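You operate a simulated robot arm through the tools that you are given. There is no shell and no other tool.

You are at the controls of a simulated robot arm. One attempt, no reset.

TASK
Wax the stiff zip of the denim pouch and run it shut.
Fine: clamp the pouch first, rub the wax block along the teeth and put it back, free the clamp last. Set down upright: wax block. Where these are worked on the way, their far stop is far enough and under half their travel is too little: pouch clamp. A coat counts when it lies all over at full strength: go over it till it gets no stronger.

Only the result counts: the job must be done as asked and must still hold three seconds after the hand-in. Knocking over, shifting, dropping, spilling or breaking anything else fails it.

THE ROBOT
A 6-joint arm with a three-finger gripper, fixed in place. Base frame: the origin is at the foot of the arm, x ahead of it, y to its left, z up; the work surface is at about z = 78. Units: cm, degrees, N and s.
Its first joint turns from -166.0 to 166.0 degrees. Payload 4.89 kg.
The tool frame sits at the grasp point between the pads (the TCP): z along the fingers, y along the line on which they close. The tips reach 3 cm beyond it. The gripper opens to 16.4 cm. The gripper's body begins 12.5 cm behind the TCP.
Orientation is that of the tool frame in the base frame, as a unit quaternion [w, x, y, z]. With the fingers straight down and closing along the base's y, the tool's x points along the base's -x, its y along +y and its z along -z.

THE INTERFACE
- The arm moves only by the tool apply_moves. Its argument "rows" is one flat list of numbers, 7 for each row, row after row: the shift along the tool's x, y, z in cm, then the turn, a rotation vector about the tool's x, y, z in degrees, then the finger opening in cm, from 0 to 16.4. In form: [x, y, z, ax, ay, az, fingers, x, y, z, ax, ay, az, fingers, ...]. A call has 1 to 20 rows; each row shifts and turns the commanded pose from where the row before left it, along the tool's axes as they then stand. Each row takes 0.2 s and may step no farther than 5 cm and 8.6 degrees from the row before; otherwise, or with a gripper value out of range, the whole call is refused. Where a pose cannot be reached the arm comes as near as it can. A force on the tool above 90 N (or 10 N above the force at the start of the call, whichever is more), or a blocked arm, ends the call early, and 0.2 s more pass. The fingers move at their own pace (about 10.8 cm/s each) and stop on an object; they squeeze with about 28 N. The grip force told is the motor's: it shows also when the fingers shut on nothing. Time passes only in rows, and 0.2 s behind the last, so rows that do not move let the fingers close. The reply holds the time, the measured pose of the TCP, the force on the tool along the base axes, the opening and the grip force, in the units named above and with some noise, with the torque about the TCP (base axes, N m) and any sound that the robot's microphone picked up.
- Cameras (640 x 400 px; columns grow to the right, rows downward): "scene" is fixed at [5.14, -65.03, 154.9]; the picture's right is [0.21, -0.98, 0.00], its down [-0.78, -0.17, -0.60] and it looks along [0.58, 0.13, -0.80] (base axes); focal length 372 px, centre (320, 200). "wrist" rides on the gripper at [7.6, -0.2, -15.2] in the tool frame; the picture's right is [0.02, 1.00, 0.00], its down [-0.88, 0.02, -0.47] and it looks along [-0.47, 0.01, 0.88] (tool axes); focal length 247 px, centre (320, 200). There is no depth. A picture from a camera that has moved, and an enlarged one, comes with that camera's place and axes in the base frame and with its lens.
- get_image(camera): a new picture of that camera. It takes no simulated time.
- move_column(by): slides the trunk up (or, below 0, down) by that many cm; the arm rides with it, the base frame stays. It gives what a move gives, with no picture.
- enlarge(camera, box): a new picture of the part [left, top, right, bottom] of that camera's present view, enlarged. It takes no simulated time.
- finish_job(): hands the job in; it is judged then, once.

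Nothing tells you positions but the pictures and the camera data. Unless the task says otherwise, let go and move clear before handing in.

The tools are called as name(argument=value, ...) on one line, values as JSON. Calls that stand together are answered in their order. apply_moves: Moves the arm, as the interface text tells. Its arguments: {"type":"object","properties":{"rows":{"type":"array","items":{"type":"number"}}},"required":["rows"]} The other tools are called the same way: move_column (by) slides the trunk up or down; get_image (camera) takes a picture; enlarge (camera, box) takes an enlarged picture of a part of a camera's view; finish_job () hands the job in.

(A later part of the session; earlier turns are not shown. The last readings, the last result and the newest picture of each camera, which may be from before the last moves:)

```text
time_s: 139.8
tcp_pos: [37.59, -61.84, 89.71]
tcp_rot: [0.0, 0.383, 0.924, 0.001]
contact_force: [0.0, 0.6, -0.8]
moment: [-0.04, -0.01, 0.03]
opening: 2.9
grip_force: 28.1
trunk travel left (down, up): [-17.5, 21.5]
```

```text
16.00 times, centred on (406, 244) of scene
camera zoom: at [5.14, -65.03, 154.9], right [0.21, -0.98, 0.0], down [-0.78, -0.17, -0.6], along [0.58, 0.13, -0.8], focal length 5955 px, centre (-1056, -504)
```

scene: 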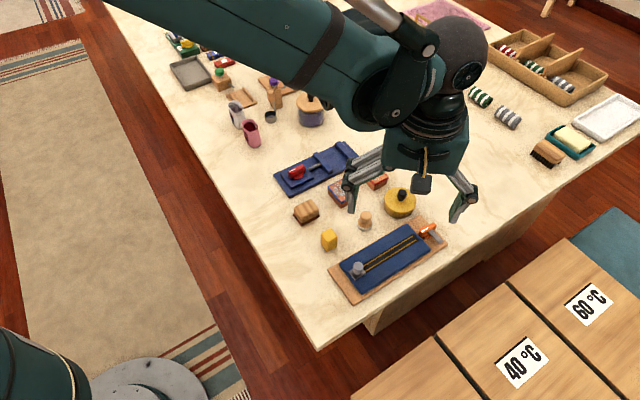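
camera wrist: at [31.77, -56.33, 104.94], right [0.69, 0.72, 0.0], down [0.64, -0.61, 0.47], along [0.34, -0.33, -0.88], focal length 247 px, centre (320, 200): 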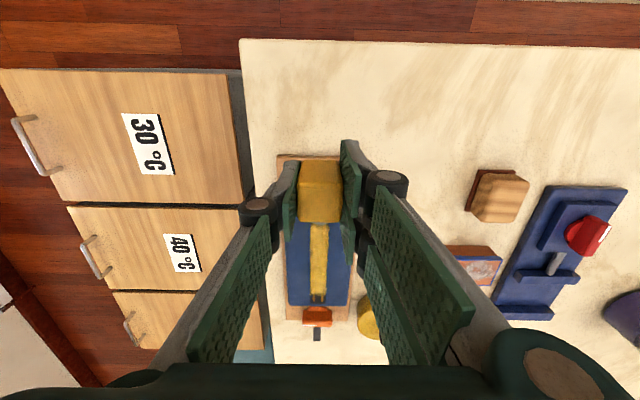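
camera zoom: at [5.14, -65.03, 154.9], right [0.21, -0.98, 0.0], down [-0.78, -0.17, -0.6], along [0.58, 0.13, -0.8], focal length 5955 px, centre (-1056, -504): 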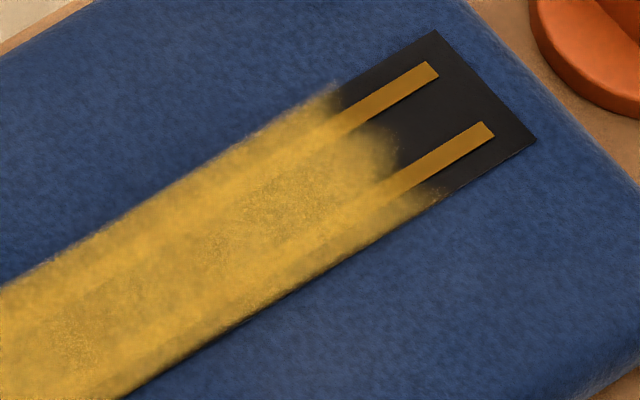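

To be safe I'll do one more full round and compare against these close-ups.

apply_moves(rows=[-2.5, 0, 0, 0, 0, 0, 0, -3, 0, 0, 0, 0, 0, 0, -3, 0, 0, 0, 0, 0, 0, -2.5, 0, 0, 0, 0, 0, 0, -0.8, 0.0, 1, 0, 0, 0, 0, 0, 0, 2, 0, 0, 0, 0, 0, 0, 2, 0, 0, 0, 0, 0, 0, 0.7, 0, 0, 0, 0, 0, 0, 0, 0, 0, 0, 0])

apply_moves(rows=[0, 0, 0.1, 0, 0, 0, 0, 0, 0, 0, 0, 0, 0, 0])

apply_moves(rows=[0, 0, 0.06, 0, 0, 0, 0, 0, 0, 0, 0, 0, 0, 0])

```text
time_s: 141.8
tcp_pos: [45.87, -70.11, 83.99]
tcp_rot: [0.0, 0.383, 0.924, 0.001]
contact_force: [0.1, -0.8, -0.1]
moment: [-0.03, 0.0, 0.01]
opening: 2.9
grip_force: 28.2
trunk travel left (down, up): [-17.5, 21.5]
```

```text
time_s: 142.4
tcp_pos: [46.05, -70.02, 84.0]
tcp_rot: [-0.001, 0.382, 0.924, 0.0]
contact_force: [-0.2, 0.0, -0.5]
moment: [0.01, -0.05, 0.02]
opening: 2.92
grip_force: 27.8
trunk travel left (down, up): [-17.5, 21.5]
```

```text
time_s: 143.0
tcp_pos: [45.87, -69.97, 84.0]
tcp_rot: [0.001, 0.383, 0.924, 0.001]
contact_force: [0.3, 0.4, -1.0]
moment: [0.03, -0.02, -0.03]
opening: 2.87
grip_force: 27.9
trunk travel left (down, up): [-17.5, 21.5]
```

apply_moves(rows=[0, 0, 0.1, 0, 0, 0, 0, 0, 0, 0, 0, 0, 0, 0])

apply_moves(rows=[0, 0, 0.06, 0, 0, 0, 0, 0, 0, 0, 0, 0, 0, 0])

```text
time_s: 143.6
tcp_pos: [45.87, -70.19, 83.93]
tcp_rot: [0.0, 0.383, 0.924, 0.0]
contact_force: [-0.7, 0.1, -0.3]
moment: [0.02, 0.02, -0.02]
opening: 2.91
grip_force: 28.0
trunk travel left (down, up): [-17.5, 21.5]
```

```text
time_s: 144.2
tcp_pos: [46.04, -70.07, 83.84]
tcp_rot: [0.0, 0.383, 0.924, 0.0]
contact_force: [-0.6, -2.2, 5.2]
moment: [0.01, 0.03, -0.01]
opening: 2.91
grip_force: 28.2
trunk travel left (down, up): [-17.5, 21.5]
```

Contact made. Full pass: to the slider, then to the far end and back.

apply_moves(rows=[0.5, 0, 0.06, 0, 0, 0, 0, 0.5, 0, 0.01, 0, 0, 0, 0, 0.5, 0, 0.01, 0, 0, 0, 0, 0.5, 0, 0.01, 0, 0, 0, 0, 0.5, 0, 0.01, 0, 0, 0, 0, 0.5, 0, 0.01, 0, 0, 0, 0, 0.4, 0, 0.01, 0, 0, 0, 0])

apply_moves(rows=[-0.5, 0, 0.01, 0, 0, 0, 0, -0.5, 0, 0.01, 0, 0, 0, 0, -0.5, 0, 0.01, 0, 0, 0, 0, -0.5, 0, 0.01, 0, 0, 0, 0, -0.5, 0, 0.01, 0, 0, 0, 0, -0.5, 0, 0.01, 0, 0, 0, 0, -0.5, 0, 0.01, 0, 0, 0, 0, -0.5, 0, 0.01, 0, 0, 0, 0])

apply_moves(rows=[-0.5, 0, 0.01, 0, 0, 0, 0, -0.5, 0, 0.01, 0, 0, 0, 0, -0.5, 0, 0.01, 0, 0, 0, 0, -0.5, 0, 0.01, 0, 0, 0, 0, -0.5, 0, 0.01, 0, 0, 0, 0, -0.5, 0, 0.01, 0, 0, 0, 0, -0.5, 0, 0.01, 0, 0, 0, 0, -0.5, 0, 0.01, 0, 0, 0, 0])

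apply_moves(rows=[-0.5, 0, 0.01, 0, 0, 0, 0, -0.5, 0, 0.01, 0, 0, 0, 0, -0.5, 0, 0.01, 0, 0, 0, 0, -0.5, 0, 0.01, 0, 0, 0, 0, -0.5, 0, 0.01, 0, 0, 0, 0, -0.5, 0, 0.01, 0, 0, 0, 0, -0.5, 0, 0.01, 0, 0, 0, 0, -0.5, 0, 0.01, 0, 0, 0, 0])

```text
time_s: 145.8
tcp_pos: [43.32, -67.6, 83.54]
tcp_rot: [0.0, 0.383, 0.924, 0.0]
contact_force: [5.0, -6.0, 22.3]
moment: [-0.13, -0.17, 0.03]
opening: 2.89
grip_force: 28.4
trunk travel left (down, up): [-17.5, 21.5]
```

```text
time_s: 147.6
tcp_pos: [46.33, -70.45, 83.64]
tcp_rot: [-0.001, 0.383, 0.924, 0.0]
contact_force: [-1.7, 2.1, 6.7]
moment: [0.05, 0.08, 0.01]
opening: 2.89
grip_force: 27.6
trunk travel left (down, up): [-17.5, 21.5]
```

```text
time_s: 149.4
tcp_pos: [49.03, -73.2, 83.65]
tcp_rot: [0.0, 0.382, 0.924, 0.0]
contact_force: [-5.6, 6.6, 21.6]
moment: [0.15, 0.17, 0.0]
opening: 2.89
grip_force: 27.9
trunk travel left (down, up): [-17.5, 21.5]
```

```text
time_s: 151.2
tcp_pos: [51.85, -76.01, 83.52]
tcp_rot: [0.0, 0.383, 0.924, 0.0]
contact_force: [-5.6, 5.2, 20.4]
moment: [0.11, 0.18, -0.01]
opening: 2.92
grip_force: 28.0
trunk travel left (down, up): [-17.5, 21.5]
```

apply_moves(rows=[-0.5, 0, 0, 0, 0, 0, 0, 0.5, 0, 0, 0, 0, 0, 0, 0.5, 0, 0.01, 0, 0, 0, 0, 0.5, 0, 0.01, 0, 0, 0, 0, 0.5, 0, 0.01, 0, 0, 0, 0, 0, 0, -1, 0, 0, 0, 0, 0, 0, -2, 0, 0, 0, 0, 0, 0, -3, 0, 0, 0, 0, 2.5, 0, 0, 0, 0, 0, 0, 3, 0, 0, 0, 0, 0, 0, 3, 0, 0, 0, 0, 0, 0, 2.5, 0, 0, 0, 0, 0, 0, 2.5, 0, 0, 0, 0, 0, 0, 2.5, 0, 0, 0, 0, 0, 0, 2.5, 0, 0, 0, 0, 0, 0, 0, 0, 0, 0, 0, 0, 0])

enlarge(camera="scene", box=[365, 230, 415, 270])

enlarge(camera="scene", box=[368, 248, 392, 272])

enlarge(camera="scene", box=[394, 232, 418, 256])

```text
time_s: 154.6
tcp_pos: [37.91, -61.89, 89.48]
tcp_rot: [0.0, 0.383, 0.924, 0.001]
contact_force: [0.4, 0.4, -0.2]
moment: [0.02, -0.02, 0.01]
opening: 2.92
grip_force: 28.1
trunk travel left (down, up): [-17.5, 21.5]
```

```text
10.00 times, centred on (390, 250) of scene
camera zoom: at [5.14, -65.03, 154.9], right [0.21, -0.98, 0.0], down [-0.78, -0.17, -0.6], along [0.58, 0.13, -0.8], focal length 3722 px, centre (-380, -300)
```

zoom: 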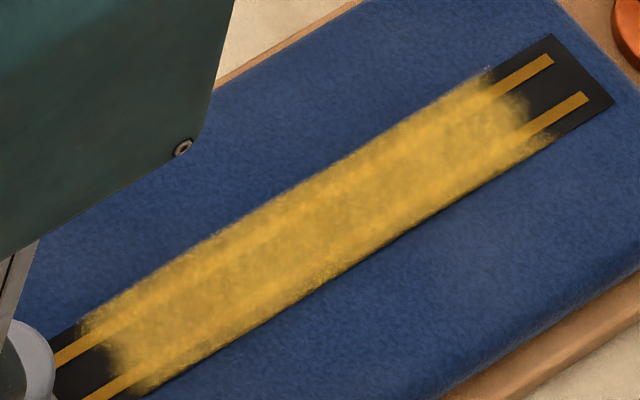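

```text
16.00 times, centred on (380, 260) of scene
camera zoom: at [5.14, -65.03, 154.9], right [0.21, -0.98, 0.0], down [-0.78, -0.17, -0.6], along [0.58, 0.13, -0.8], focal length 5955 px, centre (-640, -760)
```

zoom: 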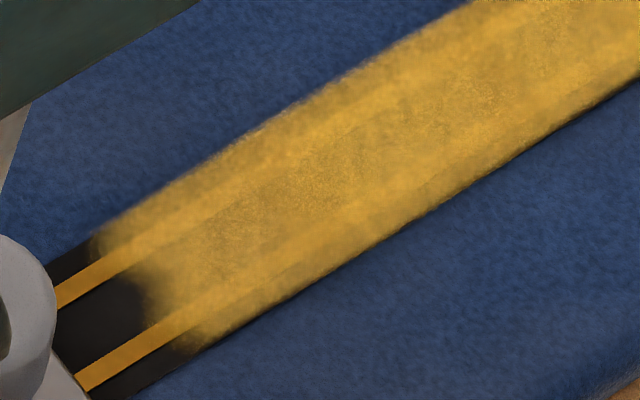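

```text
16.00 times, centred on (406, 244) of scene
camera zoom: at [5.14, -65.03, 154.9], right [0.21, -0.98, 0.0], down [-0.78, -0.17, -0.6], along [0.58, 0.13, -0.8], focal length 5955 px, centre (-1056, -504)
```

zoom: 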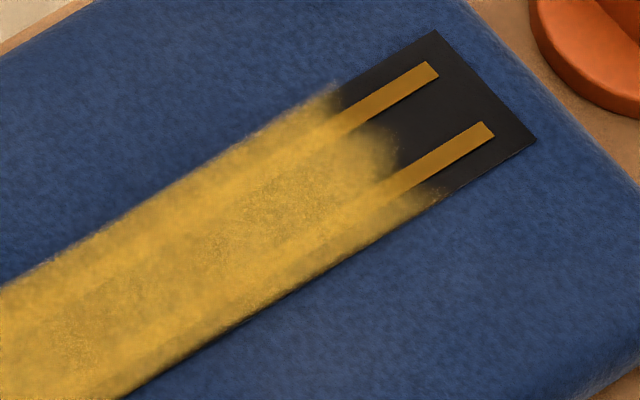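

No change from the last pass, so the coat is at full strength. Now I'll put the wax back upright at its original spot (s≈75, w≈-6.8).

apply_moves(rows=[-1.1, 2.5, 0, 0, 0, 0, 0, -1.1, 2.6, 0, 0, 0, 0, 0, -1.1, 2.6, 0, 0, 0, 0, 0, -1.1, 2.5, 0, 0, 0, 0, 0, 0, 0, 2, 0, 0, 0, 0, 0, 0, 2.5, 0, 0, 0, 0, 0, 0, 2, 0, 0, 0, 0, 0, 0, 0.8, 0, 0, 0, 0, 0, 0, 0, 0, 0, 0, 0])

enlarge(camera="wrist", box=[240, 120, 400, 240])

enlarge(camera="scene", box=[290, 200, 390, 270])

```text
time_s: 156.6
tcp_pos: [48.22, -58.02, 82.08]
tcp_rot: [0.0, 0.383, 0.924, 0.001]
contact_force: [0.5, 0.3, -0.2]
moment: [0.01, 0.01, -0.04]
opening: 2.91
grip_force: 27.6
trunk travel left (down, up): [-17.5, 21.5]
```

```text
3.33 times, centred on (320, 180) of wrist
camera zoom: at [42.68, -52.78, 97.36], right [0.69, 0.72, 0.0], down [0.64, -0.61, 0.47], along [0.34, -0.33, -0.88], focal length 823 px, centre (320, 267)
```

zoom: 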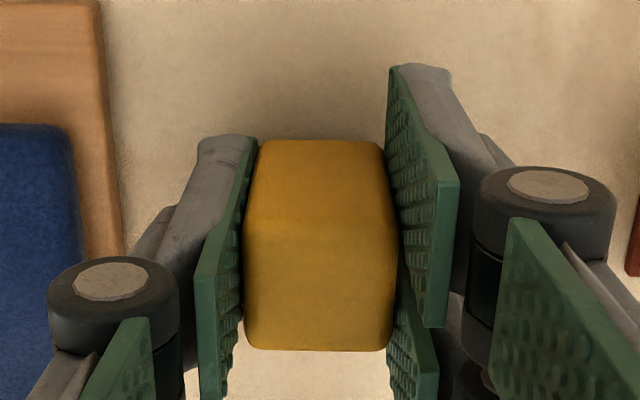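

```text
5.71 times, centred on (340, 235) of scene
camera zoom: at [5.14, -65.03, 154.9], right [0.21, -0.98, 0.0], down [-0.78, -0.17, -0.6], along [0.58, 0.13, -0.8], focal length 2127 px, centre (206, 0)
```

zoom: 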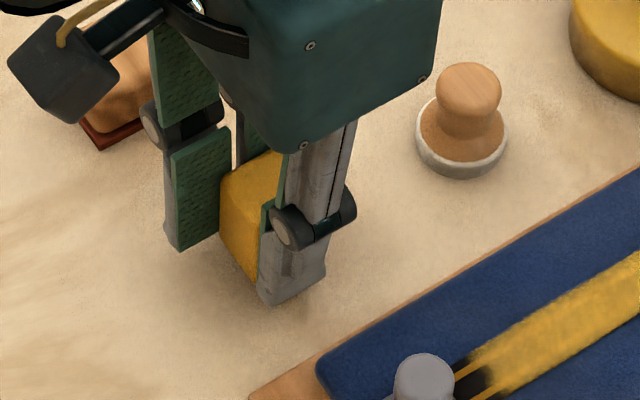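

apply_moves(rows=[0.12, 0.15, 0.3, 0, 0, 0, 0, 0, 0, 0.25, 0, 0, 0, 0, 0, 0, 0, 0, 0, 0, 0])

apply_moves(rows=[0, 0, 0.12, 0, 0, 0, 0, 0, 0, 0, 0, 0, 0, 0])

apply_moves(rows=[0, 0, 0.1, 0, 0, 0, 0, 0, 0, 0, 0, 0, 0, 0])

```text
time_s: 157.4
tcp_pos: [48.18, -57.78, 81.57]
tcp_rot: [0.0, 0.382, 0.924, 0.0]
contact_force: [-0.4, 0.2, -0.9]
moment: [0.01, -0.01, -0.02]
opening: 2.91
grip_force: 28.0
trunk travel left (down, up): [-17.5, 21.5]
```

```text
time_s: 158.0
tcp_pos: [48.16, -57.66, 81.37]
tcp_rot: [0.001, 0.383, 0.924, 0.0]
contact_force: [-0.7, 0.4, -0.8]
moment: [-0.04, 0.04, 0.02]
opening: 2.91
grip_force: 28.0
trunk travel left (down, up): [-17.5, 21.5]
```

```text
time_s: 158.6
tcp_pos: [48.24, -57.66, 81.32]
tcp_rot: [0.0, 0.383, 0.924, 0.0]
contact_force: [0.1, -0.5, -1.0]
moment: [0.01, -0.03, -0.02]
opening: 2.95
grip_force: 27.9
trunk travel left (down, up): [-17.5, 21.5]
```

apply_moves(rows=[0, 0, 0.08, 0, 0, 0, 0, 0, 0, 0, 0, 0, 0, 0])

apply_moves(rows=[0, 0, 0.08, 0, 0, 0, 0, 0, 0, 0, 0, 0, 0, 0])

```text
time_s: 159.2
tcp_pos: [48.24, -57.86, 81.24]
tcp_rot: [0.0, 0.383, 0.924, 0.001]
contact_force: [0.9, -0.1, -0.2]
moment: [0.0, -0.06, 0.03]
opening: 2.9
grip_force: 28.4
trunk travel left (down, up): [-17.5, 21.5]
```

```text
time_s: 159.8
tcp_pos: [48.1, -57.81, 81.2]
tcp_rot: [0.0, 0.383, 0.924, 0.0]
contact_force: [0.1, -0.1, -0.7]
moment: [-0.02, 0.0, -0.04]
opening: 2.89
grip_force: 28.5
trunk travel left (down, up): [-17.5, 21.5]
```

apply_moves(rows=[0, 0, 0.06, 0, 0, 0, 0, 0, 0, 0, 0, 0, 0, 0])

enlarge(camera="scene", box=[310, 215, 360, 260])

```text
time_s: 160.4
tcp_pos: [48.18, -57.79, 81.18]
tcp_rot: [0.0, 0.382, 0.924, 0.0]
contact_force: [-0.3, -1.5, 0.8]
moment: [0.0, 0.01, 0.01]
opening: 2.89
grip_force: 27.6
trunk travel left (down, up): [-17.5, 21.5]
```

```text
8.89 times, centred on (335, 238) of scene
camera zoom: at [5.14, -65.03, 154.9], right [0.21, -0.98, 0.0], down [-0.78, -0.17, -0.6], along [0.58, 0.13, -0.8], focal length 3309 px, centre (187, -133)
```

zoom: 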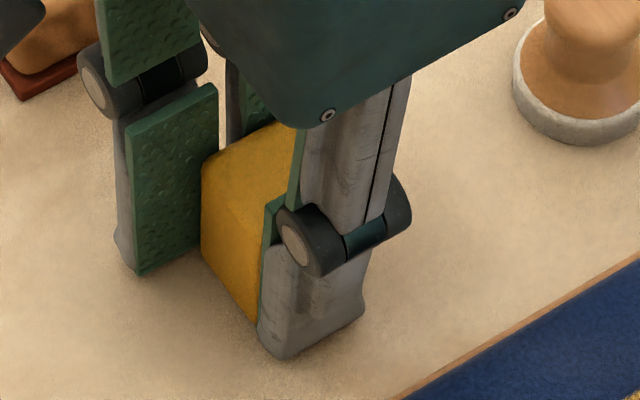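

apply_moves(rows=[0, 0, 0.05, 0, 0, 0, 0, 0, 0, 0, 0, 0, 0, 0])

apply_moves(rows=[0, 0, 0.05, 0, 0, 0, 0, 0, 0, 0, 0, 0, 0, 0])

```text
time_s: 161.0
tcp_pos: [48.18, -57.76, 81.11]
tcp_rot: [0.0, 0.383, 0.924, 0.0]
contact_force: [2.9, -1.8, 6.4]
moment: [0.01, -0.07, 0.03]
opening: 2.92
grip_force: 28.0
trunk travel left (down, up): [-17.5, 21.5]
```

```text
time_s: 161.6
tcp_pos: [48.12, -57.59, 81.17]
tcp_rot: [0.0, 0.383, 0.924, 0.0]
contact_force: [2.3, -3.6, 17.4]
moment: [-0.13, -0.08, -0.02]
opening: 2.91
grip_force: 28.1
trunk travel left (down, up): [-17.5, 21.5]
```

The block is standing on the table. I'll ease off, open, and rise straight up.

apply_moves(rows=[0, 0, -0.08, 0, 0, 0, 0, 0, 0, 0, 0, 0, 0, 3.2, 0, 0, 0, 0, 0, 0, 4, 0, 0, 0, 0, 0, 0, 6, 0, 0, -1, 0, 0, 0, 6, 0, 0, -2, 0, 0, 0, 6, 0, 0, -4, 0, 0, 0, 6, 0, 0, -4, 0, 0, 0, 6, 0, 0, -3, 0, 0, 0, 6, 0, 0, 0, 0, 0, 0, 6])

get_image(camera="wrist")

enlarge(camera="scene", box=[300, 200, 460, 310])

```text
time_s: 163.8
tcp_pos: [48.0, -57.72, 94.95]
tcp_rot: [0.0, 0.382, 0.924, 0.0]
contact_force: [-0.3, -0.2, -0.6]
moment: [-0.08, 0.0, 0.03]
opening: 6.02
grip_force: 0.1
trunk travel left (down, up): [-17.5, 21.5]
```

```text
taken
camera wrist: at [42.46, -52.41, 110.2], right [0.69, 0.72, 0.0], down [0.64, -0.61, 0.47], along [0.34, -0.33, -0.88], focal length 247 px, centre (320, 200)
```

wrist: 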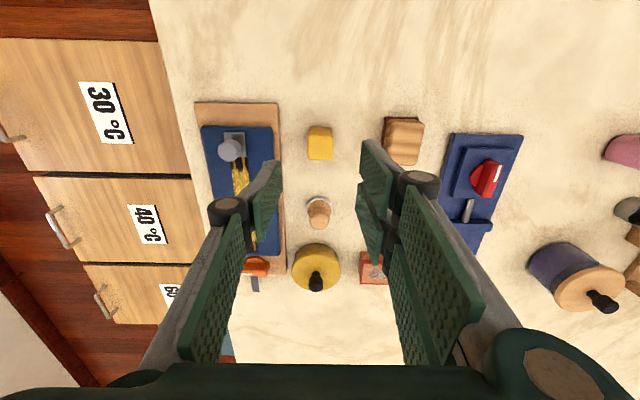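

```text
3.64 times, centred on (380, 255) of scene
camera zoom: at [5.14, -65.03, 154.9], right [0.21, -0.98, 0.0], down [-0.78, -0.17, -0.6], along [0.58, 0.13, -0.8], focal length 1354 px, centre (102, 0)
```

zoom: 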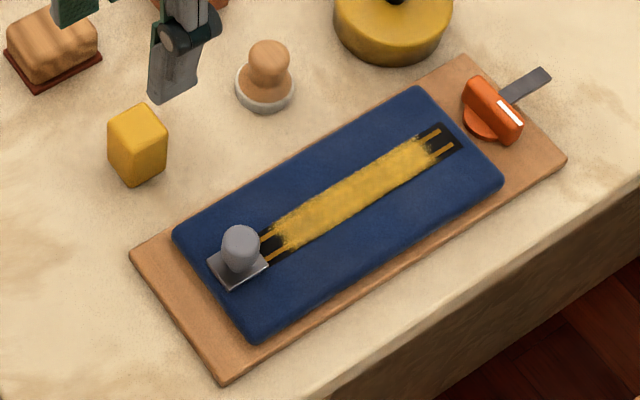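

enlarge(camera="scene", box=[310, 220, 350, 255])

enlarge(camera="wrist", box=[190, 95, 290, 170])

```text
11.43 times, centred on (330, 238) of scene
camera zoom: at [5.14, -65.03, 154.9], right [0.21, -0.98, 0.0], down [-0.78, -0.17, -0.6], along [0.58, 0.13, -0.8], focal length 4254 px, centre (206, -229)
```

zoom: 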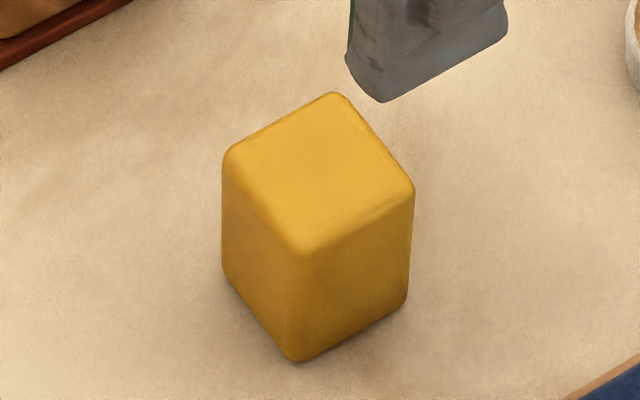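

```text
5.33 times, centred on (240, 132) of wrist
camera zoom: at [42.46, -52.41, 110.2], right [0.69, 0.72, 0.0], down [0.64, -0.61, 0.47], along [0.34, -0.33, -0.88], focal length 1317 px, centre (747, 560)
```

zoom: 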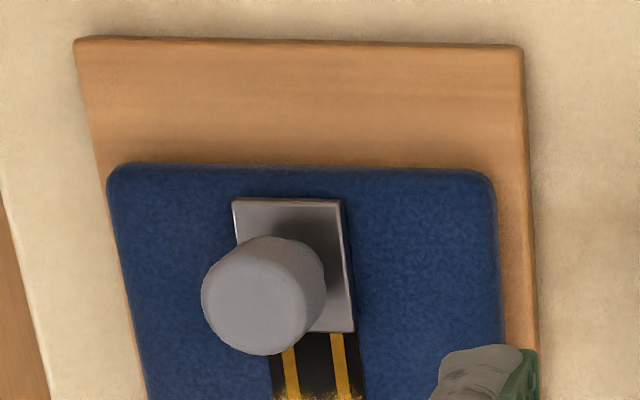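

The wax is back within about 2 mm of its original place, upright. Next I'll position above the slider knob.

apply_moves(rows=[-0.2, -3.4, 0, 0, 0, 0, 6, -0.2, -3.4, 0, 0, 0, 0, 6, -0.27, -3.4, 0, 0, 0, 0, 6, 0, 0, 3, 0, 0, 0, 6, 0, 0, 0, 0, 0, 0, 6])

enlarge(camera="wrist", box=[240, 80, 400, 220])

```text
time_s: 165.0
tcp_pos: [41.32, -65.29, 92.0]
tcp_rot: [0.0, 0.382, 0.924, 0.0]
contact_force: [0.2, -0.7, -1.1]
moment: [0.05, -0.02, -0.01]
opening: 5.99
grip_force: 0.0
trunk travel left (down, up): [-17.5, 21.5]
```

```text
2.86 times, centred on (320, 150) of wrist
camera zoom: at [35.86, -60.14, 107.28], right [0.69, 0.72, 0.0], down [0.64, -0.61, 0.47], along [0.34, -0.33, -0.88], focal length 706 px, centre (320, 343)
```

zoom: 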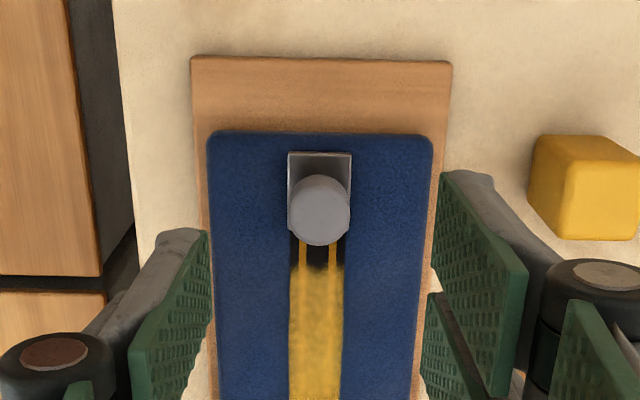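

apply_moves(rows=[-0.12, -0.1, 3, 0, 0, 0, 6, 0, 0, 3, 0, 0, 0, 5, 0, 0, 2, 0, 0, 0, 4.5, 0, 0, 0, 0, 0, 0, 4.5])

enlarge(camera="wrist", box=[240, 80, 400, 220])

enlarge(camera="scene", box=[320, 230, 400, 290])

```text
time_s: 166.0
tcp_pos: [41.46, -65.59, 84.09]
tcp_rot: [0.0, 0.383, 0.924, 0.001]
contact_force: [0.3, 0.5, -0.2]
moment: [0.03, 0.05, -0.03]
opening: 4.48
grip_force: 0.2
trunk travel left (down, up): [-17.5, 21.5]
```

```text
2.86 times, centred on (320, 150) of wrist
camera zoom: at [35.93, -60.41, 99.31], right [0.69, 0.72, 0.0], down [0.64, -0.61, 0.47], along [0.34, -0.33, -0.88], focal length 706 px, centre (320, 343)
```

zoom: 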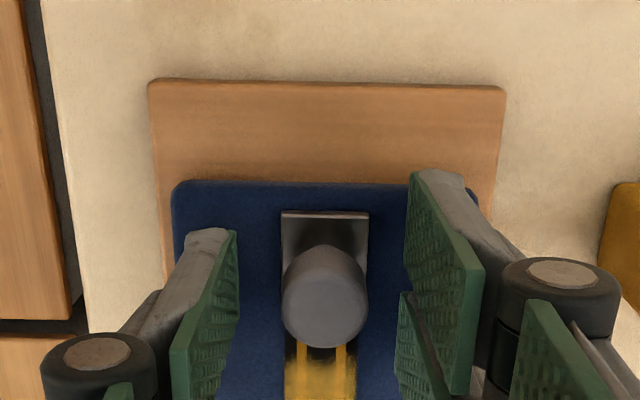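

```text
6.67 times, centred on (360, 260) of scene
camera zoom: at [5.14, -65.03, 154.9], right [0.21, -0.98, 0.0], down [-0.78, -0.17, -0.6], along [0.58, 0.13, -0.8], focal length 2481 px, centre (53, -200)
```

zoom: 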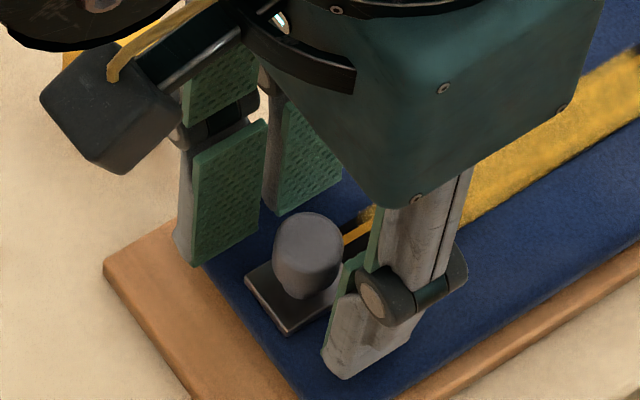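

apply_moves(rows=[0, 0.05, 0, 0, 0, 0, 3, 0, 0, 0, 0, 0, 0, 0, 0, 0, 0, 0, 0, 0, 0, 0, 0, 0, 0, 0, 0, 0])

enlarge(camera="wrist", box=[240, 80, 400, 220])

```text
time_s: 167.0
tcp_pos: [41.51, -65.66, 84.13]
tcp_rot: [0.0, 0.383, 0.924, 0.0]
contact_force: [1.3, 2.6, -4.7]
moment: [-0.01, -0.02, 0.01]
opening: 2.02
grip_force: 44.9
trunk travel left (down, up): [-17.5, 21.5]
```

```text
2.86 times, centred on (320, 150) of wrist
camera zoom: at [35.95, -60.34, 99.34], right [0.69, 0.72, 0.0], down [0.64, -0.61, 0.47], along [0.34, -0.33, -0.88], focal length 706 px, centre (320, 343)
```

zoom: 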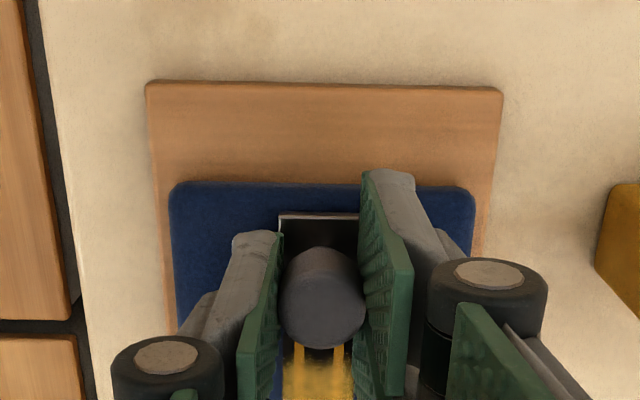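

The slider knob is gripped. I'll draw it toward the far end in small steps, watching the force.

apply_moves(rows=[-0.3, 0, 0, 0, 0, 0, 0, -0.3, 0, 0, 0, 0, 0, 0, -0.4, 0, 0, 0, 0, 0, 0, -0.4, 0, 0, 0, 0, 0, 0])

enlarge(camera="wrist", box=[240, 80, 400, 220])

```text
time_s: 168.0
tcp_pos: [42.4, -66.53, 84.18]
tcp_rot: [0.0, 0.383, 0.924, 0.0]
contact_force: [-4.2, -3.0, -5.5]
moment: [-0.14, 0.1, -0.01]
opening: 1.99
grip_force: 44.6
trunk travel left (down, up): [-17.5, 21.5]
```

```text
2.86 times, centred on (320, 150) of wrist
camera zoom: at [36.98, -61.36, 99.34], right [0.69, 0.72, 0.0], down [0.64, -0.61, 0.47], along [0.34, -0.33, -0.88], focal length 706 px, centre (320, 343)
```

zoom: 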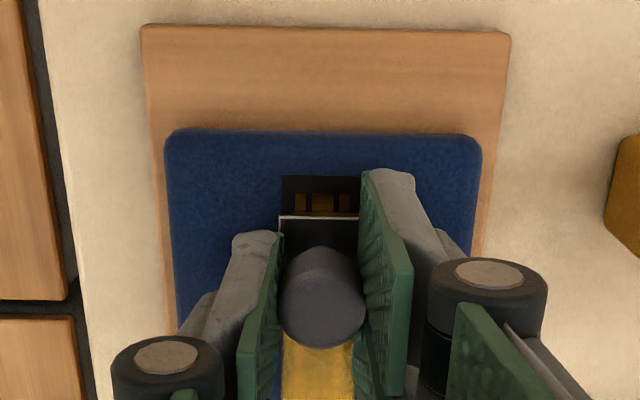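

The slider moves smoothly with little force. I'll continue along the zip.

apply_moves(rows=[-0.5, 0, 0, 0, 0, 0, 0, -0.5, 0, 0, 0, 0, 0, 0, -0.5, 0, 0, 0, 0, 0, 0, -0.5, 0, 0, 0, 0, 0, 0, -0.5, 0, 0, 0, 0, 0, 0, -0.5, 0, 0, 0, 0, 0, 0, -0.5, 0, 0, 0, 0, 0, 0, -0.5, 0, 0, 0, 0, 0, 0])

apply_moves(rows=[-0.5, 0, 0, 0, 0, 0, 0, -0.5, 0, 0, 0, 0, 0, 0, -0.5, 0, 0, 0, 0, 0, 0, -0.5, 0, 0, 0, 0, 0, 0, -0.5, 0, 0, 0, 0, 0, 0, -0.5, 0, 0, 0, 0, 0, 0, -0.5, 0, 0, 0, 0, 0, 0, -0.5, 0, 0, 0, 0, 0, 0])

enlarge(camera="wrist", box=[240, 60, 400, 260])

enlarge(camera="scene", box=[335, 205, 445, 300])

```text
time_s: 169.8
tcp_pos: [45.36, -69.46, 84.0]
tcp_rot: [0.0, 0.383, 0.924, 0.0]
contact_force: [-3.0, -0.8, 4.7]
moment: [0.09, 0.27, -0.01]
opening: 1.98
grip_force: 45.0
trunk travel left (down, up): [-17.5, 21.5]
```

```text
time_s: 171.6
tcp_pos: [48.11, -72.27, 84.07]
tcp_rot: [0.001, 0.383, 0.924, 0.0]
contact_force: [-5.9, -5.0, -3.0]
moment: [-0.18, 0.13, 0.0]
opening: 2.0
grip_force: 45.5
trunk travel left (down, up): [-17.5, 21.5]
```

```text
2.00 times, centred on (320, 160) of wrist
camera zoom: at [42.63, -67.0, 99.34], right [0.69, 0.72, 0.0], down [0.64, -0.61, 0.47], along [0.34, -0.33, -0.88], focal length 494 px, centre (320, 280)
```

zoom: 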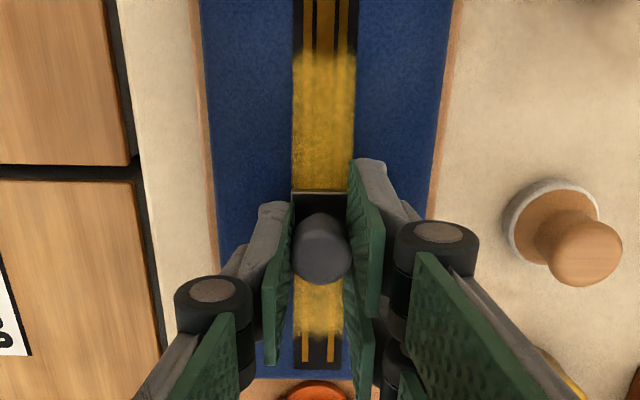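

```text
4.21 times, centred on (390, 252) of scene
camera zoom: at [5.14, -65.03, 154.9], right [0.21, -0.98, 0.0], down [-0.78, -0.17, -0.6], along [0.58, 0.13, -0.8], focal length 1567 px, centre (25, -21)
```

zoom: 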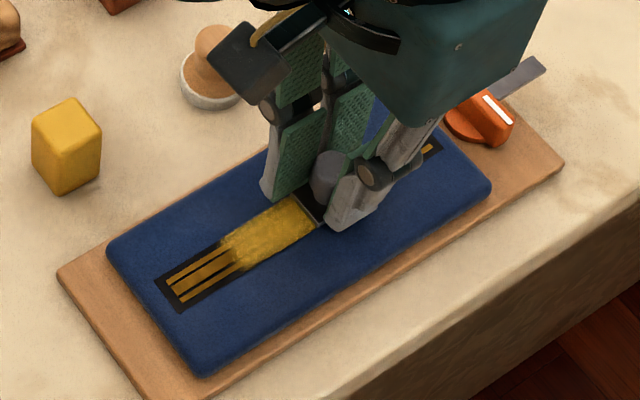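

apply_moves(rows=[-0.5, 0, 0, 0, 0, 0, 0, -0.5, 0, 0, 0, 0, 0, 0, -0.5, 0, 0, 0, 0, 0, 0, -0.5, 0, 0, 0, 0, 0, 0, -0.5, 0, 0, 0, 0, 0, 0, -0.5, 0, 0, 0, 0, 0, 0, -0.5, 0, 0, 0, 0, 0, 0])

apply_moves(rows=[-0.4, 0, 0, 0, 0, 0, 0, -0.4, 0, 0, 0, 0, 0, 0, -0.4, 0, 0, 0, 0, 0, 0])

enlarge(camera="wrist", box=[240, 100, 400, 280])

enlarge(camera="scene", box=[355, 205, 465, 300])

```text
time_s: 173.2
tcp_pos: [50.52, -74.47, 84.13]
tcp_rot: [0.0, 0.382, 0.924, 0.0]
contact_force: [-9.9, -8.0, 1.0]
moment: [-0.16, 0.38, -0.02]
opening: 2.01
grip_force: 44.4
trunk travel left (down, up): [-17.5, 21.5]
```

```text
time_s: 174.0
tcp_pos: [51.42, -75.41, 84.11]
tcp_rot: [0.0, 0.383, 0.924, 0.0]
contact_force: [-7.8, -7.6, -5.5]
moment: [-0.19, 0.22, 0.01]
opening: 2.0
grip_force: 45.0
trunk travel left (down, up): [-17.5, 21.5]
```

```text
2.22 times, centred on (320, 190) of wrist
camera zoom: at [45.95, -70.33, 99.34], right [0.69, 0.72, 0.0], down [0.64, -0.61, 0.47], along [0.34, -0.33, -0.88], focal length 549 px, centre (320, 222)
```

zoom: 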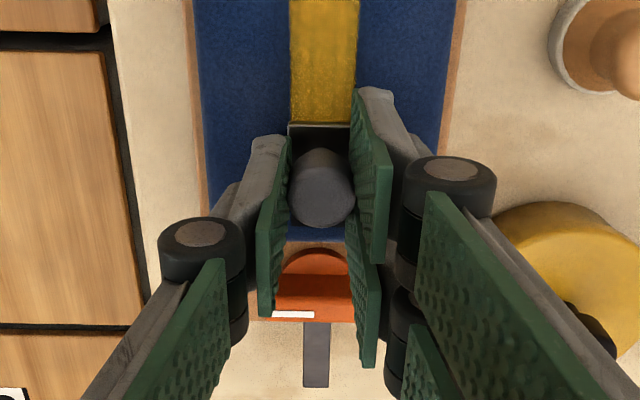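

```text
4.21 times, centred on (410, 252) of scene
camera zoom: at [5.14, -65.03, 154.9], right [0.21, -0.98, 0.0], down [-0.78, -0.17, -0.6], along [0.58, 0.13, -0.8], focal length 1567 px, centre (-59, -21)
```

zoom: 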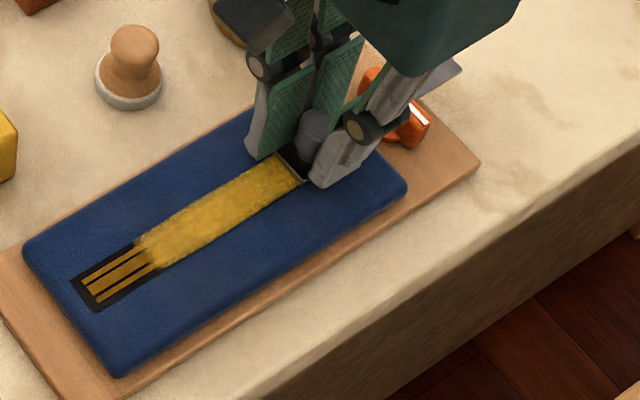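

apply_moves(rows=[-0.3, -0.06, 0, 0, 0, 0, 0, -0.3, 0, 0, 0, 0, 0, 0, 0, 0, 0, 0, 0, 0, 0])

apply_moves(rows=[-0.3, 0, 0, 0, 0, 0, 0, -0.2, 0, 0, 0, 0, 0, 0, 0, 0, 0, 0, 0, 0, 0])

enlarge(camera="wrist", box=[240, 100, 400, 280])

```text
time_s: 174.8
tcp_pos: [51.91, -75.88, 84.07]
tcp_rot: [0.001, 0.383, 0.924, 0.0]
contact_force: [-4.2, -3.0, -3.6]
moment: [-0.12, 0.14, -0.01]
opening: 1.97
grip_force: 45.4
trunk travel left (down, up): [-17.5, 21.5]
```

```text
time_s: 175.6
tcp_pos: [52.26, -76.31, 84.11]
tcp_rot: [0.001, 0.383, 0.924, 0.0]
contact_force: [-2.8, -0.1, -8.9]
moment: [-0.13, 0.03, 0.01]
opening: 2.0
grip_force: 44.9
trunk travel left (down, up): [-17.5, 21.5]
```

```text
2.22 times, centred on (320, 190) of wrist
camera zoom: at [46.75, -71.14, 99.35], right [0.69, 0.72, 0.0], down [0.64, -0.61, 0.47], along [0.34, -0.33, -0.88], focal length 549 px, centre (320, 222)
```

zoom: 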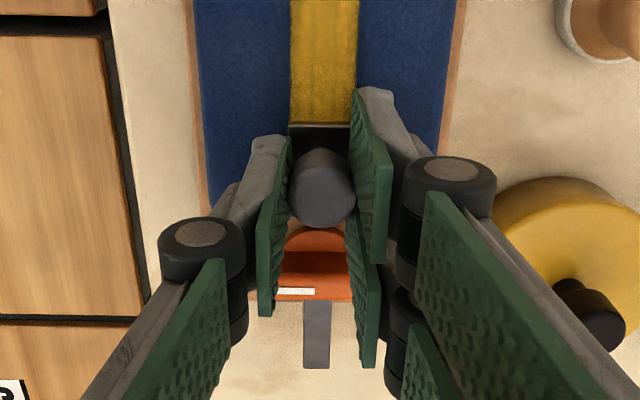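

apply_moves(rows=[-0.2, 0, 0, 0, 0, 0, 0, -0.2, 0, 0, 0, 0, 0, 0, 0, 0, 0, 0, 0, 0, 0])

apply_moves(rows=[-0.2, 0, 0, 0, 0, 0, 0, -0.2, 0, 0, 0, 0, 0, 0, 0, 0, 0, 0, 0, 0, 0])

enlarge(camera="wrist", box=[240, 100, 400, 280])

enlarge(camera="scene", box=[385, 205, 455, 265])

```text
time_s: 176.4
tcp_pos: [52.47, -76.49, 84.15]
tcp_rot: [-0.001, 0.383, 0.924, 0.0]
contact_force: [-6.9, 11.2, -12.1]
moment: [0.4, 0.34, -0.01]
opening: 2.02
grip_force: 45.3
trunk travel left (down, up): [-17.5, 21.5]
```

```text
time_s: 177.2
tcp_pos: [52.74, -76.73, 84.08]
tcp_rot: [-0.001, 0.383, 0.924, 0.001]
contact_force: [-21.6, 37.4, -19.1]
moment: [0.95, 0.69, 0.02]
opening: 1.99
grip_force: 45.0
trunk travel left (down, up): [-17.5, 21.5]
```

```text
2.22 times, centred on (320, 190) of wrist
camera zoom: at [47.19, -71.58, 99.4], right [0.69, 0.72, 0.0], down [0.64, -0.61, 0.47], along [0.34, -0.33, -0.88], focal length 549 px, centre (320, 222)
```

zoom: 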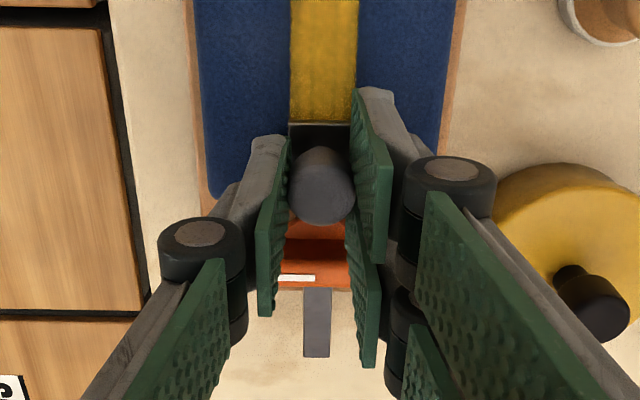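

```text
6.67 times, centred on (420, 235) of scene
camera zoom: at [5.14, -65.03, 154.9], right [0.21, -0.98, 0.0], down [-0.78, -0.17, -0.6], along [0.58, 0.13, -0.8], focal length 2481 px, centre (-347, -33)
```

zoom: 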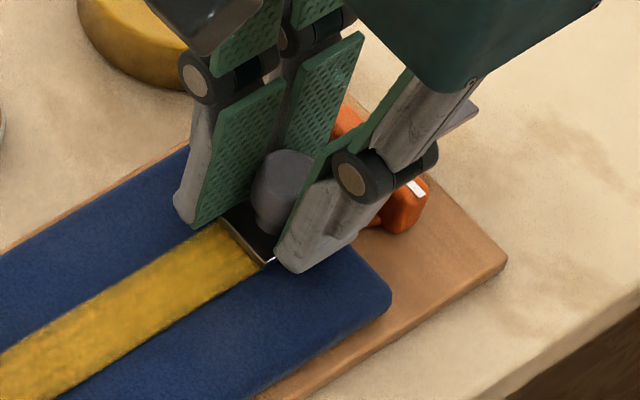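

The force along the zip jumped to about 42 N after some 16 cm of travel, so the slider seems to be at its end stop. I'll relax, let go, and check the slider from above.

apply_moves(rows=[0.3, 0, 0, 0, 0, 0, 0, 0, 0, 0, 0, 0, 0, 2.6, 0, 0, 0, 0, 0, 0, 4.5, 0, 0, 0, 0, 0, 0, 4.5])

enlarge(camera="wrist", box=[240, 100, 400, 280])

enlarge(camera="scene", box=[385, 205, 455, 265])

```text
time_s: 178.2
tcp_pos: [52.49, -76.67, 84.15]
tcp_rot: [0.0, 0.382, 0.924, 0.0]
contact_force: [0.7, 0.0, -0.3]
moment: [0.0, -0.01, -0.03]
opening: 4.49
grip_force: 0.1
trunk travel left (down, up): [-17.5, 21.5]
```

```text
2.22 times, centred on (320, 190) of wrist
camera zoom: at [47.02, -71.48, 99.38], right [0.69, 0.72, 0.0], down [0.64, -0.61, 0.47], along [0.34, -0.33, -0.88], focal length 549 px, centre (320, 222)
```

zoom: 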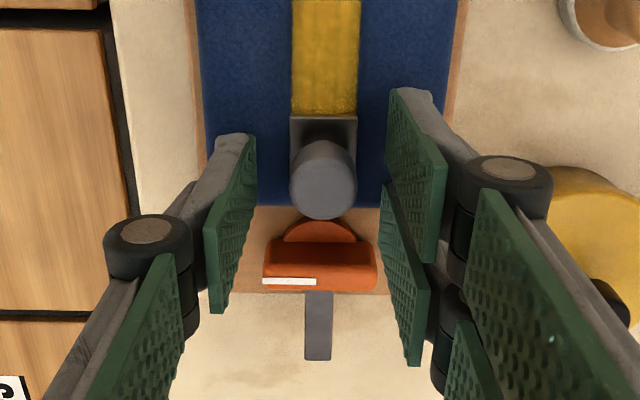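

```text
6.67 times, centred on (420, 235) of scene
camera zoom: at [5.14, -65.03, 154.9], right [0.21, -0.98, 0.0], down [-0.78, -0.17, -0.6], along [0.58, 0.13, -0.8], focal length 2481 px, centre (-347, -33)
```

zoom: 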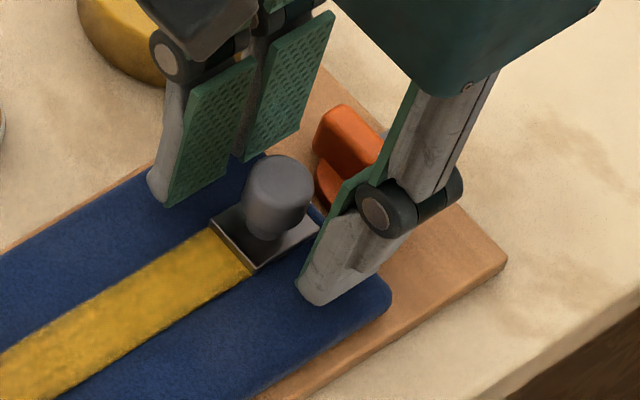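

The slider plate's far edge is level with the end of the zip tape. To be sure the stop wasn't a finger touching the clamp handle, I'll re-grip the knob slightly higher (tips above the handle) and push once more.

apply_moves(rows=[0, 0, -0.4, 0, 0, 0, 4.5, 0, 0, 0, 0, 0, 0, 3, 0, 0, 0, 0, 0, 0, 0, 0, 0, 0, 0, 0, 0, 0, 0, 0, 0, 0, 0, 0, 0])

apply_moves(rows=[-0.2, 0, 0, 0, 0, 0, 0, -0.2, 0, 0, 0, 0, 0, 0, 0, 0, 0, 0, 0, 0, 0])

enlarge(camera="wrist", box=[240, 100, 400, 280])

```text
time_s: 179.4
tcp_pos: [52.51, -76.53, 84.52]
tcp_rot: [0.0, 0.382, 0.924, 0.0]
contact_force: [4.1, 3.3, -1.1]
moment: [0.08, -0.15, -0.03]
opening: 2.04
grip_force: 45.3
trunk travel left (down, up): [-17.5, 21.5]
```

```text
time_s: 180.2
tcp_pos: [52.83, -76.83, 84.51]
tcp_rot: [-0.001, 0.382, 0.924, 0.001]
contact_force: [-8.0, 25.5, -7.3]
moment: [1.22, 0.77, -0.02]
opening: 2.02
grip_force: 45.4
trunk travel left (down, up): [-17.5, 21.5]
```

```text
2.22 times, centred on (320, 190) of wrist
camera zoom: at [47.29, -71.63, 99.8], right [0.69, 0.72, 0.0], down [0.64, -0.61, 0.47], along [0.34, -0.33, -0.88], focal length 549 px, centre (320, 222)
```

zoom: 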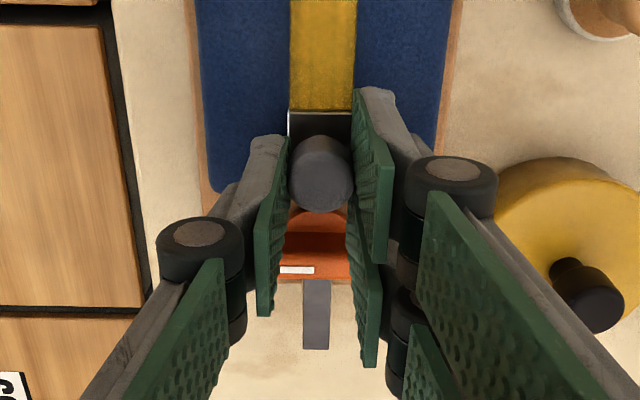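

The fingers now slip forward over the knob while the slider stays put, so it is at its end stop. I'll open first so I don't draw it back, then rise.

apply_moves(rows=[0, 0, 0, 0, 0, 0, 2.6, 0, 0, 0, 0, 0, 0, 4.5, 0, 0, 0, 0, 0, 0, 5, 0, 0, -1, 0, 0, 0, 5, 0, 0, -3, 0, 0, 0, 5, 0, 0, -4, 0, 0, 0, 5, 0, 0, 0, 0, 0, 0, 5])

enlarge(camera="scene", box=[335, 205, 465, 300])

get_image(camera="wrist")

```text
time_s: 181.8
tcp_pos: [52.79, -77.01, 92.52]
tcp_rot: [0.0, 0.382, 0.924, 0.0]
contact_force: [-0.8, -0.3, 0.8]
moment: [-0.03, 0.01, 0.0]
opening: 5.0
grip_force: 0.1
trunk travel left (down, up): [-17.5, 21.5]
```

```text
4.21 times, centred on (400, 252) of scene
camera zoom: at [5.14, -65.03, 154.9], right [0.21, -0.98, 0.0], down [-0.78, -0.17, -0.6], along [0.58, 0.13, -0.8], focal length 1567 px, centre (-17, -21)
```

zoom: 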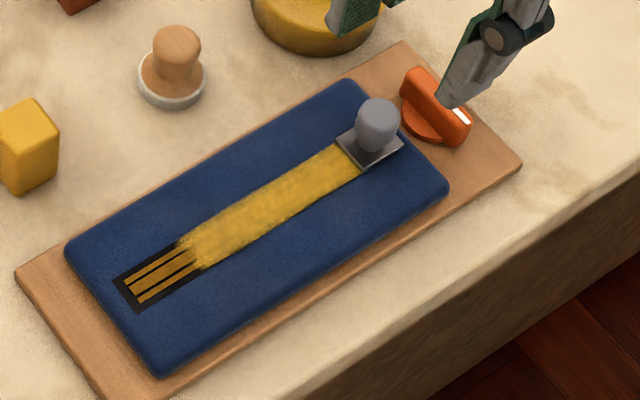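

```text
taken
camera wrist: at [47.32, -71.81, 107.71], right [0.69, 0.72, 0.0], down [0.64, -0.61, 0.47], along [0.34, -0.33, -0.88], focal length 247 px, centre (320, 200)
```

wrist: 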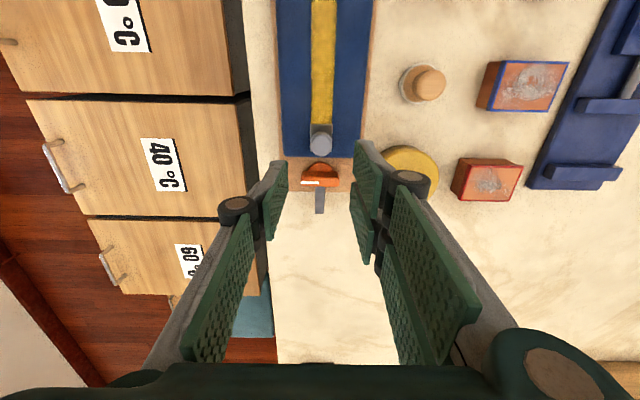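

The zip is shut. Finally the clamp must be freed by turning the handle back clockwise, using its end away from the slider. First I'll test in the air whether the arm reaches that far.

apply_moves(rows=[-2.2, 0, 0, 0, 0, 0, 5, -2.2, 0, 0, 0, 0, 0, 5, -2.1, 0, 2, 0, 0, 0, 5, 0, 0, 3, 0, 0, 0, 5, 0, 0, 0, 0, 0, 0, 5])

get_image(camera="wrist")

enlarge(camera="scene", box=[370, 180, 480, 270])

```text
time_s: 183.0
tcp_pos: [57.26, -81.45, 87.47]
tcp_rot: [-0.001, 0.382, 0.924, 0.0]
contact_force: [0.0, -0.1, 0.4]
moment: [0.03, 0.01, 0.0]
opening: 5.01
grip_force: 0.1
trunk travel left (down, up): [-17.5, 21.5]
```

```text
taken
camera wrist: at [51.88, -76.31, 102.69], right [0.69, 0.72, 0.0], down [0.64, -0.61, 0.47], along [0.34, -0.33, -0.88], focal length 247 px, centre (320, 200)
```

wrist: 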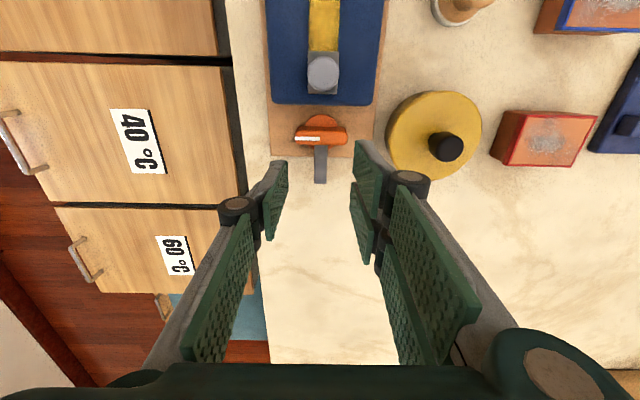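

```text
4.44 times, centred on (425, 225) of scene
camera zoom: at [5.14, -65.03, 154.9], right [0.21, -0.98, 0.0], down [-0.78, -0.17, -0.6], along [0.58, 0.13, -0.8], focal length 1654 px, centre (-147, 89)
```

zoom: 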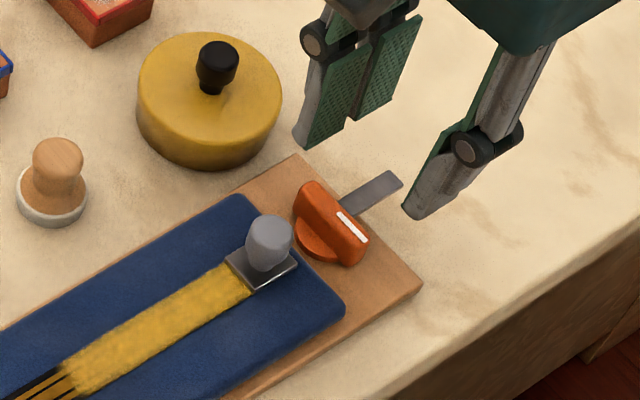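

The arm reaches that far. I'll rise, turn the hand a quarter so that the fingers close across the crosswise handle, and hover over its free (+w) end.

apply_moves(rows=[0, 0, -3, 0, 0, -7.5, 5, 0, 0, 0, 0, 0, -7.5, 5, 0, 0, 0, 0, 0, -7.5, 5, 0, 0, 0, 0, 0, -7.5, 5, 0, 0, 0, 0, 0, -7.5, 5, 0, 0, 0, 0, 0, -7.5, 5, 0, 0, 0, 0, 0, -7.5, 5, 0, 0, 0, 0, 0, -7.5, 5, 0, 0, 0, 0, 0, -7.5, 5, 0, 0, 0, 0, 0, -7.5, 5, 0, 0, 0, 0, 0, -7.5, 5, 0, 0, 0, 0, 0, -7.5, 5, -2.35, 2.13, 0, 0, 0, 0, 4.4, 0, 0, 0, 0, 0, 0, 4.4])

get_image(camera="wrist")

enlarge(camera="wrist", box=[240, 100, 400, 220])

```text
time_s: 186.0
tcp_pos: [57.64, -78.27, 90.46]
tcp_rot: [0.0, -0.383, 0.924, -0.001]
contact_force: [-0.2, 0.3, -0.2]
moment: [0.03, 0.01, 0.0]
opening: 4.41
grip_force: 0.0
trunk travel left (down, up): [-17.5, 21.5]
```

```text
taken
camera wrist: at [52.32, -83.89, 105.77], right [-0.72, 0.69, 0.0], down [0.61, 0.64, 0.47], along [0.33, 0.34, -0.88], focal length 247 px, centre (320, 200)
```

wrist: 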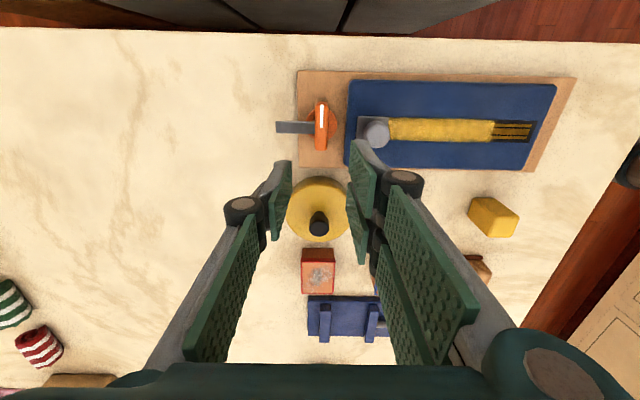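

```text
3.33 times, centred on (320, 160) of wrist
camera zoom: at [52.32, -83.89, 105.77], right [-0.72, 0.69, 0.0], down [0.61, 0.64, 0.47], along [0.33, 0.34, -0.88], focal length 823 px, centre (320, 333)
```

zoom: 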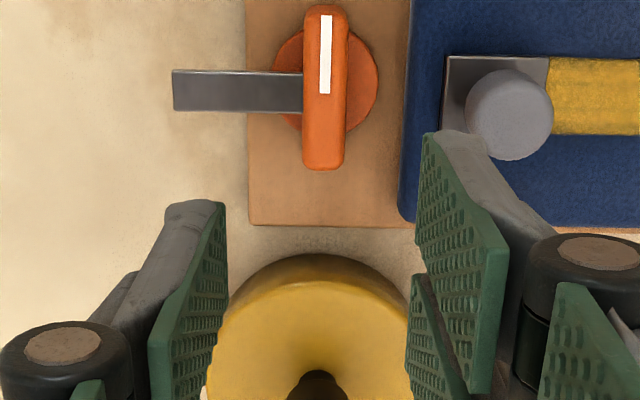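

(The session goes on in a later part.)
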